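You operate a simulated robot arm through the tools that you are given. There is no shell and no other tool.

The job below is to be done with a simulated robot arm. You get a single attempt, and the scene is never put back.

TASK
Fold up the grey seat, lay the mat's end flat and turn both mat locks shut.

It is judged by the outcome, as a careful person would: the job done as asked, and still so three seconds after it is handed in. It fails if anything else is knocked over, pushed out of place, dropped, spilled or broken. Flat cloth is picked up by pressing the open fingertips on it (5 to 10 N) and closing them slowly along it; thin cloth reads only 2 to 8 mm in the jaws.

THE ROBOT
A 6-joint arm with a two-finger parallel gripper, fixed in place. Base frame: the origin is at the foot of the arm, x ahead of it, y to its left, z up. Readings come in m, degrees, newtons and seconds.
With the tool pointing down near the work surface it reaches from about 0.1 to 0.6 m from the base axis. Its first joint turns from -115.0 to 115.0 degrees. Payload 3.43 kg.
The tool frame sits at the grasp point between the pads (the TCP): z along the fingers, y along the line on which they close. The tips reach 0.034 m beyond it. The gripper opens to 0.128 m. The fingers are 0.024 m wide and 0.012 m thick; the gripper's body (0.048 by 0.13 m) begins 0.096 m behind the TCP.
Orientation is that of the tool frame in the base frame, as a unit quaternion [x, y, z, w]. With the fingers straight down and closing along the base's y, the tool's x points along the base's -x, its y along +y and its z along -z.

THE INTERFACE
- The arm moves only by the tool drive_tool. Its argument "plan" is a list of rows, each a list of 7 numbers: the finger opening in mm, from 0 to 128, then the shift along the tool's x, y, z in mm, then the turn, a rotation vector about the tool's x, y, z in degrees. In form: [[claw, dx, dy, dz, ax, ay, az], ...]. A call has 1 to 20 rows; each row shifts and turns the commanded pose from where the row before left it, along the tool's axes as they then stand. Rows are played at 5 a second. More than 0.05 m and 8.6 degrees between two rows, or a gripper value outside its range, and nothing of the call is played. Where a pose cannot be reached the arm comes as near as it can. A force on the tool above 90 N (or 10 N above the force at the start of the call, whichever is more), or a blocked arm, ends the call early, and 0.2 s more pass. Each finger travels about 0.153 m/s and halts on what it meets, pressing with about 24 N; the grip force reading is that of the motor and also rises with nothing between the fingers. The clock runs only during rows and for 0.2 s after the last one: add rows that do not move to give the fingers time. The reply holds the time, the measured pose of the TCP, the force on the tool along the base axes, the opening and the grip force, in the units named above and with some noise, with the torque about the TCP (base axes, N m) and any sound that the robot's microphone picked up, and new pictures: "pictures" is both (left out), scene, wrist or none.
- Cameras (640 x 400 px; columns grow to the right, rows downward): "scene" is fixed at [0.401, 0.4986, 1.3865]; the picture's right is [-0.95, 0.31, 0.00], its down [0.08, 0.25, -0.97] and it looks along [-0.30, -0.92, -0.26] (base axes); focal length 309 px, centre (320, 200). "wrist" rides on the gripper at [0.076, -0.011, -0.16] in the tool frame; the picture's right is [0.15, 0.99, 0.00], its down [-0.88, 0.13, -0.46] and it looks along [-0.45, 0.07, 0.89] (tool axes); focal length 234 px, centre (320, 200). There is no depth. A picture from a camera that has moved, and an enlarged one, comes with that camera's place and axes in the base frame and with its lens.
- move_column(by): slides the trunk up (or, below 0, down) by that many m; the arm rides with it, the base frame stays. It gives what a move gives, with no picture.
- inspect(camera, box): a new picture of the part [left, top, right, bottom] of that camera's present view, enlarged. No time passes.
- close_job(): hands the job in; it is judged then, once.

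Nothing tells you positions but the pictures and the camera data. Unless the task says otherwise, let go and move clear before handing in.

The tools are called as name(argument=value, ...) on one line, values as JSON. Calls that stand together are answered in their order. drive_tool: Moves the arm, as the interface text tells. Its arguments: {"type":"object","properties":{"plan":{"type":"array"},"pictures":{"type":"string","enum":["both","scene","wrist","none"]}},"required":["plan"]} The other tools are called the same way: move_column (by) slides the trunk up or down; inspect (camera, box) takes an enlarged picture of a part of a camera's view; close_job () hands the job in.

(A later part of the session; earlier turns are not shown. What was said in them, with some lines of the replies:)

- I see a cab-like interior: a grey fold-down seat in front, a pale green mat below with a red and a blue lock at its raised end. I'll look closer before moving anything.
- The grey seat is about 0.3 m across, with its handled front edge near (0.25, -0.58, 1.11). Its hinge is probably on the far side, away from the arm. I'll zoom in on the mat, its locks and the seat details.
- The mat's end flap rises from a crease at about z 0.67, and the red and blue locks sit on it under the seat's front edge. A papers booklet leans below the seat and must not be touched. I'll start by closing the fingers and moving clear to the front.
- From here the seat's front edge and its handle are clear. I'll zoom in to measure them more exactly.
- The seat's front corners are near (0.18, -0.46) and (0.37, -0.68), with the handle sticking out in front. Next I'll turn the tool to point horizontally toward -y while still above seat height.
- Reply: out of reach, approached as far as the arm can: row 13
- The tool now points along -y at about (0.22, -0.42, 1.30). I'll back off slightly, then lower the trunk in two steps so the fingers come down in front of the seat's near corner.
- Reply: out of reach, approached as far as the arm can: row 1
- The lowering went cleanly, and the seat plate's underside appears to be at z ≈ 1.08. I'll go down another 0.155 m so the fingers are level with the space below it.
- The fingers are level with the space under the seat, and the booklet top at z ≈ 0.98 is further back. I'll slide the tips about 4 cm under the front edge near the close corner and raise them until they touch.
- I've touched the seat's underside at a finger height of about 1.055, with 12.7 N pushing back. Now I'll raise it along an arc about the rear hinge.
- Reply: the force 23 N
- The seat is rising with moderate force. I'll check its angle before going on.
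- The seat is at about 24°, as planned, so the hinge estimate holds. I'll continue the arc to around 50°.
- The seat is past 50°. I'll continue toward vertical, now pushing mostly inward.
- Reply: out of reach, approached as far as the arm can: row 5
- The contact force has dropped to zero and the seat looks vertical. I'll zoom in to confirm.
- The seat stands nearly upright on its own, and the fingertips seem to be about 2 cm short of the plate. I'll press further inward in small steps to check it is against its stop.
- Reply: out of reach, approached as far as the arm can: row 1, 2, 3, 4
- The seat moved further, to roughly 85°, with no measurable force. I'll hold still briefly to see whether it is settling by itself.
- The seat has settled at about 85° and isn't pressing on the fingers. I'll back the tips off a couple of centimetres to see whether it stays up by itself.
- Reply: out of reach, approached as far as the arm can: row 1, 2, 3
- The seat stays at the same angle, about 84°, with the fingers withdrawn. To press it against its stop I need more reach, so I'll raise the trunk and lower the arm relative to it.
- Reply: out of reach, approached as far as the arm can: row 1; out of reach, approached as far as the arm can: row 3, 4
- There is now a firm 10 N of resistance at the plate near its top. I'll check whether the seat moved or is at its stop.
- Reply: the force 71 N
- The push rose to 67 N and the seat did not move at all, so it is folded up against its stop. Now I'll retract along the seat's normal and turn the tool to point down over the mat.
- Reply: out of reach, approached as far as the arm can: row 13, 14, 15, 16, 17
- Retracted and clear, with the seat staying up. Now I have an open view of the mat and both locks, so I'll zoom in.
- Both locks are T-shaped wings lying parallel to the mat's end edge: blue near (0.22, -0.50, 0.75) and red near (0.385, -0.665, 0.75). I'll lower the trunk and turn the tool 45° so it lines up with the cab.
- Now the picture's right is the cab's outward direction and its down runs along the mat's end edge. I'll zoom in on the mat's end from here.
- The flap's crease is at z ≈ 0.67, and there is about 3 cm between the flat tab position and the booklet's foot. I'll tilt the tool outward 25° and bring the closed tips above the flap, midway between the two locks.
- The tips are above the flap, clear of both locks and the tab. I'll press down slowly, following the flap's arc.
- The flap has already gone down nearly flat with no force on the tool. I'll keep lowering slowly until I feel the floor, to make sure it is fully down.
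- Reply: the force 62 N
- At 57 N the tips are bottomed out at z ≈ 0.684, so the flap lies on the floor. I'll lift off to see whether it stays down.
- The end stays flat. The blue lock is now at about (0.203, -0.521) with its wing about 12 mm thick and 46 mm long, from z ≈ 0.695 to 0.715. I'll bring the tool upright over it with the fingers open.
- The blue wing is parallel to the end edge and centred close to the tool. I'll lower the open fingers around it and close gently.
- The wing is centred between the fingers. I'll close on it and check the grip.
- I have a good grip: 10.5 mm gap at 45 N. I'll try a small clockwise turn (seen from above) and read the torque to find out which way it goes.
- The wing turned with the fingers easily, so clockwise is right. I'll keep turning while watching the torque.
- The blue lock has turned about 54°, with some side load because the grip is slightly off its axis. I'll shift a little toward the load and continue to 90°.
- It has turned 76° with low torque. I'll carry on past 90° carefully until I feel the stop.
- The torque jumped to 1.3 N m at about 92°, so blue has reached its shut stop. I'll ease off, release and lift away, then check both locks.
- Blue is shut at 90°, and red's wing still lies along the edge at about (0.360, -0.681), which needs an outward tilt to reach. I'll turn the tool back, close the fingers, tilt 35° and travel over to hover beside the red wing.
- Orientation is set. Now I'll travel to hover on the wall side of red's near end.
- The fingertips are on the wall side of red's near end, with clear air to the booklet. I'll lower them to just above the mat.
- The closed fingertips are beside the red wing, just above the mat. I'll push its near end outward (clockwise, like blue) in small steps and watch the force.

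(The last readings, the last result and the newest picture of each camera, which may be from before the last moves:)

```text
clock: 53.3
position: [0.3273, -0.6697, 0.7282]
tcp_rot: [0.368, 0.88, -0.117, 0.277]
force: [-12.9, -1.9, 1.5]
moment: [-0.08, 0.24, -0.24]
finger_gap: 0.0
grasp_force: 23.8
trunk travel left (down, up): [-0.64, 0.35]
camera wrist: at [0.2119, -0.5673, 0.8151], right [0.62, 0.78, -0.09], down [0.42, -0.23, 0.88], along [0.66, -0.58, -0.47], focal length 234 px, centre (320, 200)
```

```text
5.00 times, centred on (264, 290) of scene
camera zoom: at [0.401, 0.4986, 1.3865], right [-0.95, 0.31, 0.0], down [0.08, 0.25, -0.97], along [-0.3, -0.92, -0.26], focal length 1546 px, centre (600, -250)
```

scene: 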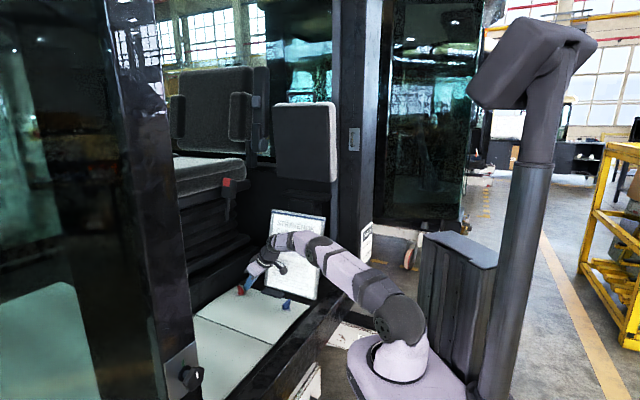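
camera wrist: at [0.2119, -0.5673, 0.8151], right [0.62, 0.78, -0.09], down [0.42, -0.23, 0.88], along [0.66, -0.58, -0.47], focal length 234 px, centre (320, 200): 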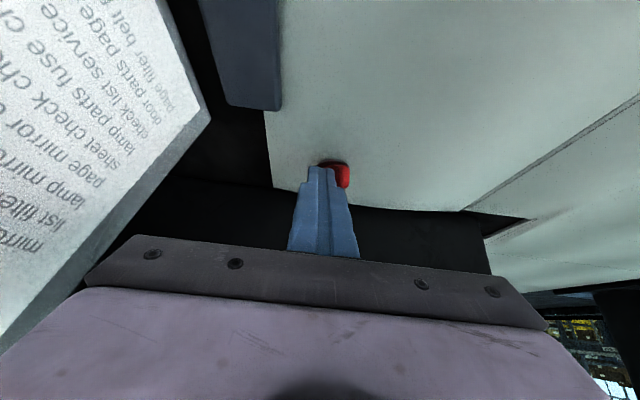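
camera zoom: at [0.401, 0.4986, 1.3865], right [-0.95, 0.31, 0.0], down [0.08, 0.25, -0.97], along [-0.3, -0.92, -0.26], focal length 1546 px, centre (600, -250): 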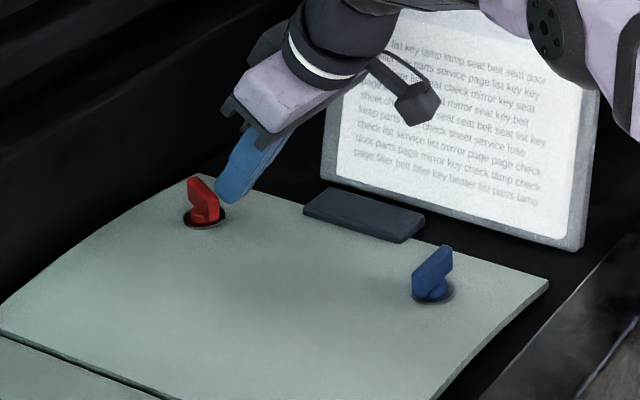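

Red is turning clockwise with about 13 N. I'll keep pushing.

drive_tool(plan=[[0, 0, 5, 0, 0, 0, 0], [0, 0, 5, 0, 0, 0, 0], [0, 0, 5, 0, 0, 0, 0], [0, 0, 5, 0, 0, 0, 0]])

inspect(camera="wrist", box=[200, 100, 440, 250])

inspect(camera="scene", box=[200, 250, 328, 330])

```text
clock: 54.3
position: [0.3449, -0.6515, 0.7277]
tcp_rot: [0.367, 0.88, -0.115, 0.278]
force: [-8.2, 3.9, 0.6]
moment: [0.1, 0.2, -0.09]
finger_gap: 0.0001
grasp_force: 24.0
trunk travel left (down, up): [-0.64, 0.35]
camera wrist: at [0.2285, -0.5512, 0.8151], right [0.62, 0.78, -0.08], down [0.42, -0.23, 0.88], along [0.67, -0.58, -0.47], focal length 234 px, centre (320, 200)
```

scene: 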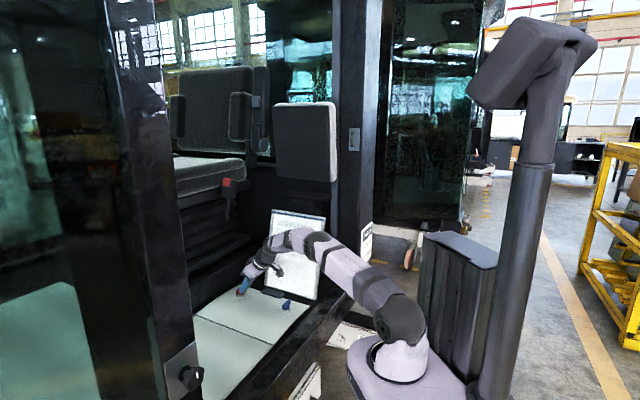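
wrist: 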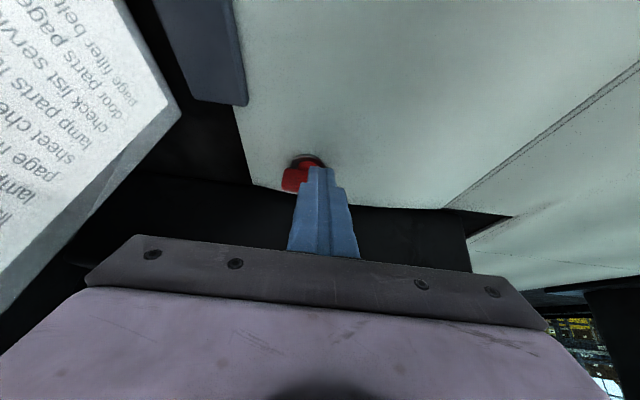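

```text
2.67 times, centred on (320, 175) of wrist
camera zoom: at [0.2285, -0.5512, 0.8151], right [0.62, 0.78, -0.08], down [0.42, -0.23, 0.88], along [0.67, -0.58, -0.47], focal length 624 px, centre (320, 267)
```

zoom: 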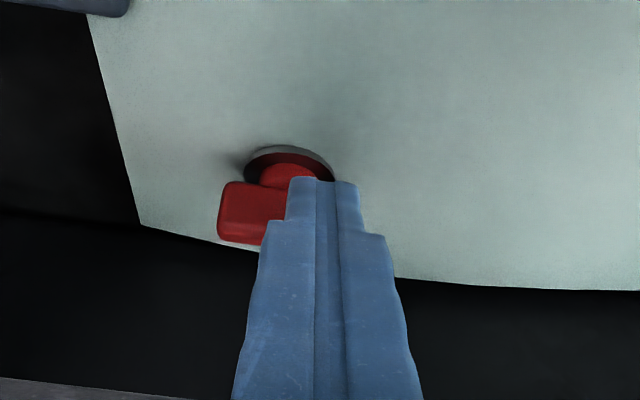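

```text
5.00 times, centred on (264, 290) of scene
camera zoom: at [0.401, 0.4986, 1.3865], right [-0.95, 0.31, 0.0], down [0.08, 0.25, -0.97], along [-0.3, -0.92, -0.26], focal length 1546 px, centre (600, -250)
```

zoom: 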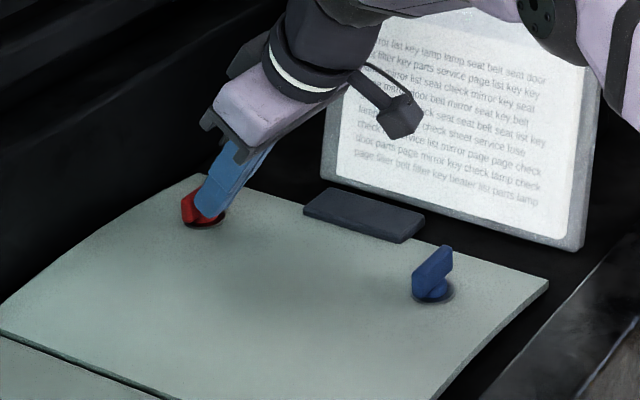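

Red is now close to 90°. I'll move a bit more outward, then press along the edge direction to bring it fully to its stop.

drive_tool(plan=[[0, 0, 4, 0, 0, 0, 0], [0, -1.6, 0, 1.1, 0, 0, 0], [0, -1.6, 0, 1.1, 0, 0, 0], [0, -1.6, 0, 1.1, 0, 0, 0]], pictures="none")

inspect(camera="wrist", box=[200, 100, 440, 250])

```text
clock: 55.3
position: [0.3475, -0.6502, 0.7282]
tcp_rot: [0.366, 0.881, -0.113, 0.276]
force: [-32.2, 30.7, 6.7]
moment: [0.13, 0.97, -0.04]
finger_gap: 0.0001
grasp_force: 24.0
trunk travel left (down, up): [-0.64, 0.35]
```

```text
2.67 times, centred on (320, 175) of wrist
camera zoom: at [0.2311, -0.5499, 0.8163], right [0.62, 0.78, -0.08], down [0.42, -0.24, 0.88], along [0.67, -0.57, -0.48], focal length 624 px, centre (320, 267)
```

zoom: 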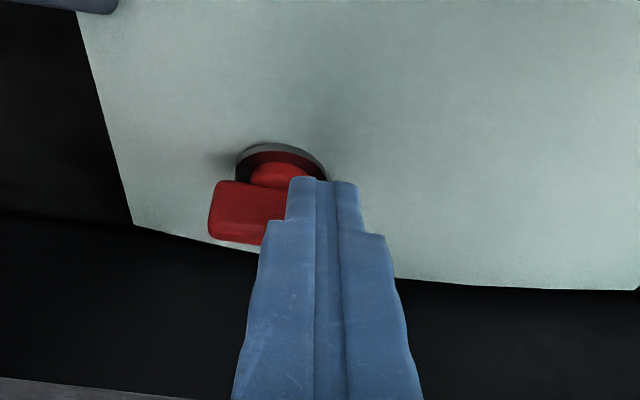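

The reaction is now 44 N straight back along the push, so red is against its stop. I'll back off, lift away and check both locks.

drive_tool(plan=[[0, 5, 0, -3.5, 0, 0, 0], [0, 10, 0, -7, 0, 0, 0], [0, -5, 0, -25, 0, 0, 0], [0, -10, 0, -35, 0, 0, 0], [0, -10, 0, -35, 0, 0, 0], [0, 0, 0, 0, 0, 0, 0]])

inspect(camera="scene", box=[200, 250, 328, 330])

inspect(camera="wrist", box=[160, 0, 480, 200])

```text
clock: 56.7
position: [0.3153, -0.6189, 0.8202]
tcp_rot: [0.366, 0.88, -0.116, 0.278]
force: [0.3, -0.1, 0.9]
moment: [-0.01, -0.03, 0.01]
finger_gap: 0.0002
grasp_force: 24.0
trunk travel left (down, up): [-0.64, 0.35]
camera wrist: at [0.1991, -0.5181, 0.9079], right [0.62, 0.78, -0.08], down [0.42, -0.23, 0.88], along [0.67, -0.58, -0.47], focal length 234 px, centre (320, 200)
```

scene: 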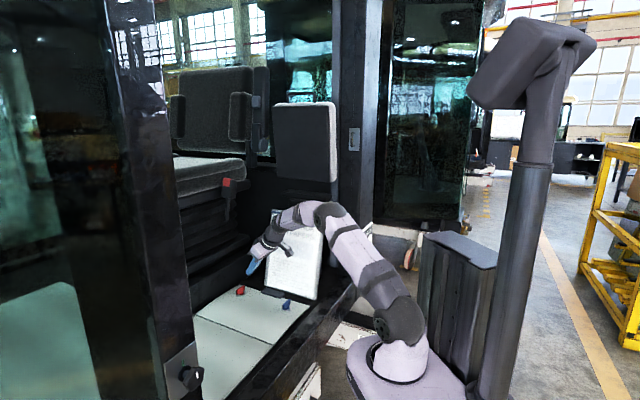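
wrist: 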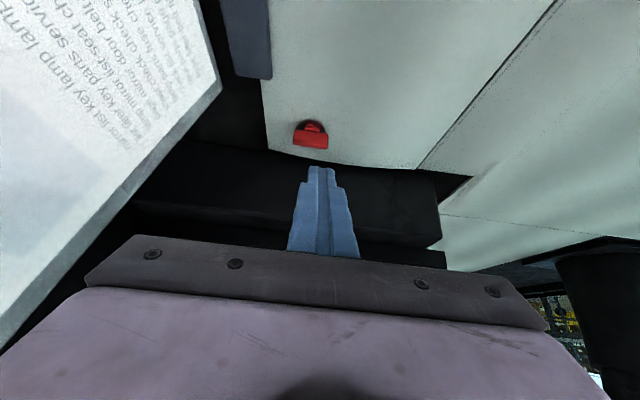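

```text
5.00 times, centred on (264, 290) of scene
camera zoom: at [0.401, 0.4986, 1.3865], right [-0.95, 0.31, 0.0], down [0.08, 0.25, -0.97], along [-0.3, -0.92, -0.26], focal length 1546 px, centre (600, -250)
```

zoom: 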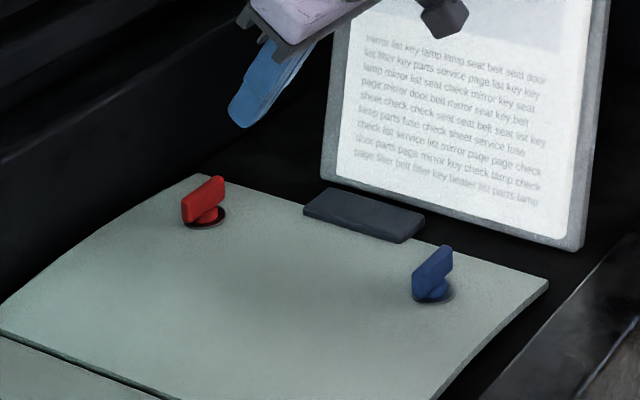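

```text
2.00 times, centred on (320, 100) of wrist
camera zoom: at [0.1991, -0.5181, 0.9079], right [0.62, 0.78, -0.08], down [0.42, -0.23, 0.88], along [0.67, -0.58, -0.47], focal length 468 px, centre (320, 400)
```

zoom: 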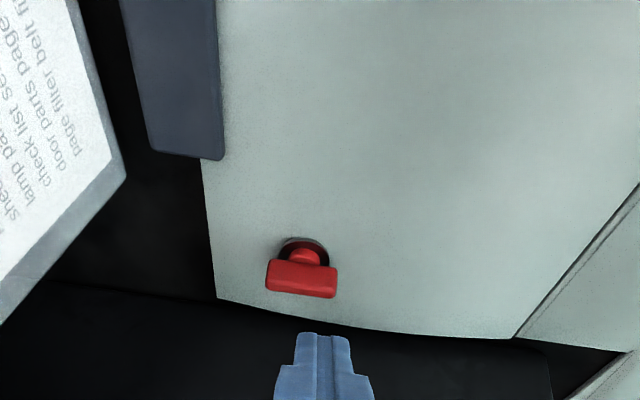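

Both wings now point across the edge. I'll compare their angles at high zoom and check the mat, booklet and seat.

inspect(camera="scene", box=[276, 292, 300, 307])

inspect(camera="scene", box=[230, 280, 254, 295])

inspect(camera="scene", box=[180, 90, 380, 350])

```text
16.00 times, centred on (288, 300) of scene
camera zoom: at [0.401, 0.4986, 1.3865], right [-0.95, 0.31, 0.0], down [0.08, 0.25, -0.97], along [-0.3, -0.92, -0.26], focal length 4946 px, centre (832, -1392)
```

zoom: 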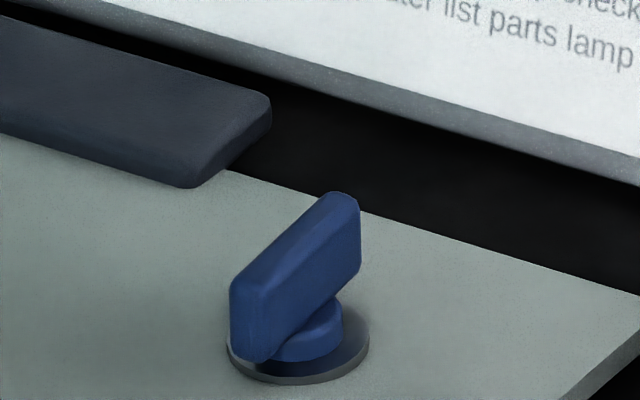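

```text
16.00 times, centred on (242, 288) of scene
camera zoom: at [0.401, 0.4986, 1.3865], right [-0.95, 0.31, 0.0], down [0.08, 0.25, -0.97], along [-0.3, -0.92, -0.26], focal length 4946 px, centre (1568, -1200)
```

zoom: 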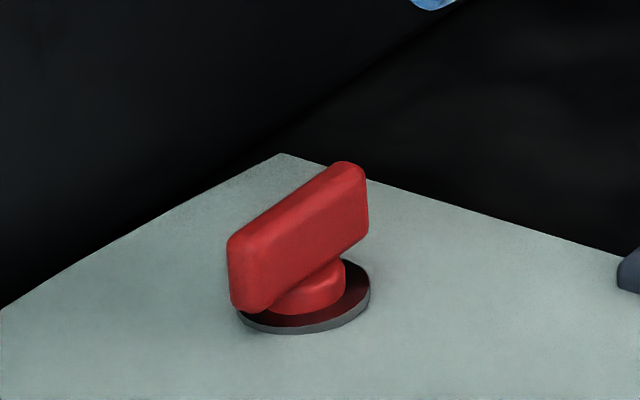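

```text
1.54 times, centred on (280, 220) of scene
camera zoom: at [0.401, 0.4986, 1.3865], right [-0.95, 0.31, 0.0], down [0.08, 0.25, -0.97], along [-0.3, -0.92, -0.26], focal length 476 px, centre (382, 169)
```

zoom: 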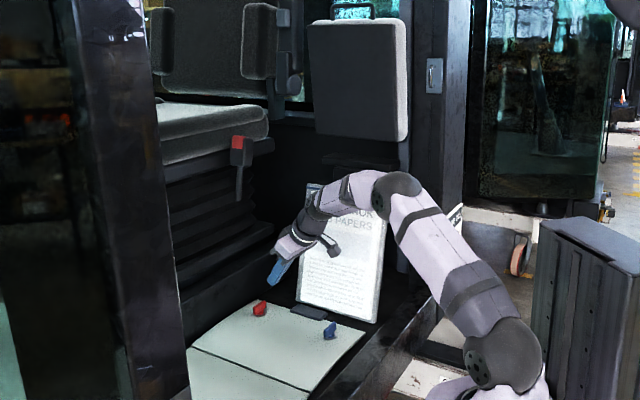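

Measured against the cab axes, both wings sit within about 1.5° of 90°, and the lock discs and end edge read z ≈ 0.67–0.68, so the mat end is flat. Now I'll move the arm clear.

drive_tool(plan=[[0, 7.4, 8, -41.8, 0, 0, 0], [0, 7.4, 8, -41.8, 0, 0, 0], [0, 7.4, 8, -41.8, 0, 0, 0], [0, 7.4, 8, -41.8, 0, 0, 0], [0, 7.4, 8, -41.8, 0, 0, 0], [0, 7.4, 8, -41.8, 0, 0, 0], [0, 0, 0, 0, 0, 0, 0], [0, 0, 0, 0, 0, 0, 0], [0, 0, 0, 0, 0, 0, 0]])

inspect(camera="scene", box=[180, 250, 340, 350])

inspect(camera="scene", box=[180, 90, 380, 215])

```text
clock: 58.7
position: [0.2224, -0.4553, 1.0034]
tcp_rot: [0.366, 0.88, -0.117, 0.278]
force: [-0.6, -0.3, 0.1]
moment: [0.0, 0.0, 0.03]
finger_gap: 0.0
grasp_force: 23.9
trunk travel left (down, up): [-0.64, 0.35]
camera wrist: at [0.1049, -0.3545, 1.0907], right [0.62, 0.78, -0.09], down [0.42, -0.23, 0.88], along [0.67, -0.58, -0.47], focal length 234 px, centre (320, 200)
```

scene: 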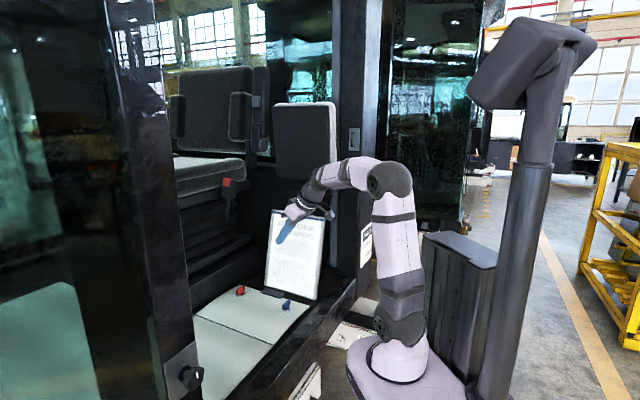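
wrist: 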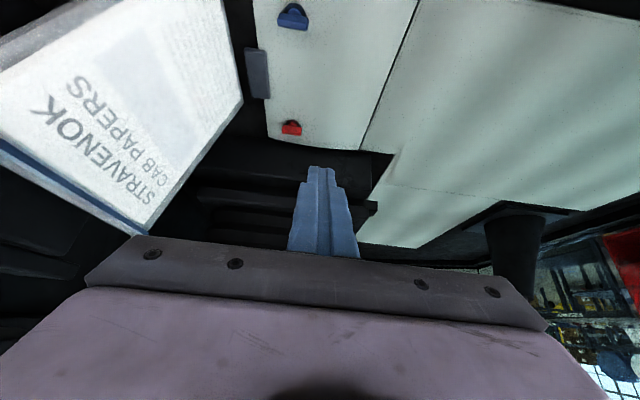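

```text
4.00 times, centred on (260, 300) of scene
camera zoom: at [0.401, 0.4986, 1.3865], right [-0.95, 0.31, 0.0], down [0.08, 0.25, -0.97], along [-0.3, -0.92, -0.26], focal length 1236 px, centre (560, -200)
```

zoom: 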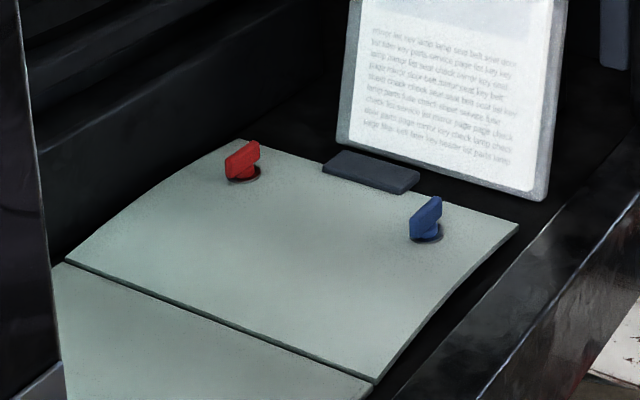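

```text
3.20 times, centred on (280, 152) of scene
camera zoom: at [0.401, 0.4986, 1.3865], right [-0.95, 0.31, 0.0], down [0.08, 0.25, -0.97], along [-0.3, -0.92, -0.26], focal length 989 px, centre (448, 352)
```

zoom: 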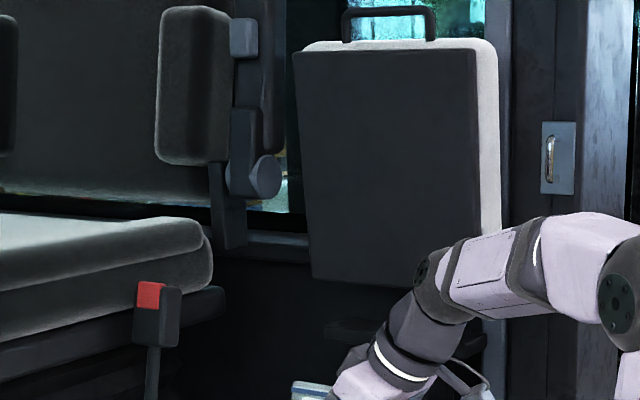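

The seat is up against its stop, the mat's end is flat, both locks are turned to their stops, the booklet hasn't moved and the arm is clear. I'm handing the job in.

close_job()

```text
The job is handed in.
```

The job is handed in. The grey seat is folded up, the mat's end lies flat and both mat locks are turned shut. I don't have the judge's result.

- **Seat:** it stands against its stop at about 84° by my measurement. A 67 N push did not move it, and it stayed up with the arm away.
- **Mat end:** I pressed it down until it bottomed on the floor. It stayed flat after I lifted off.
- **Locks:** I gripped the blue lock to turn it and pushed the red one round with closed fingertips. Both turned a quarter-turn clockwise to a firm stop, and each measured within about 1.5° of 90°.

The papers booklet under the seat did not move. The arm was clear of everything before I handed in.
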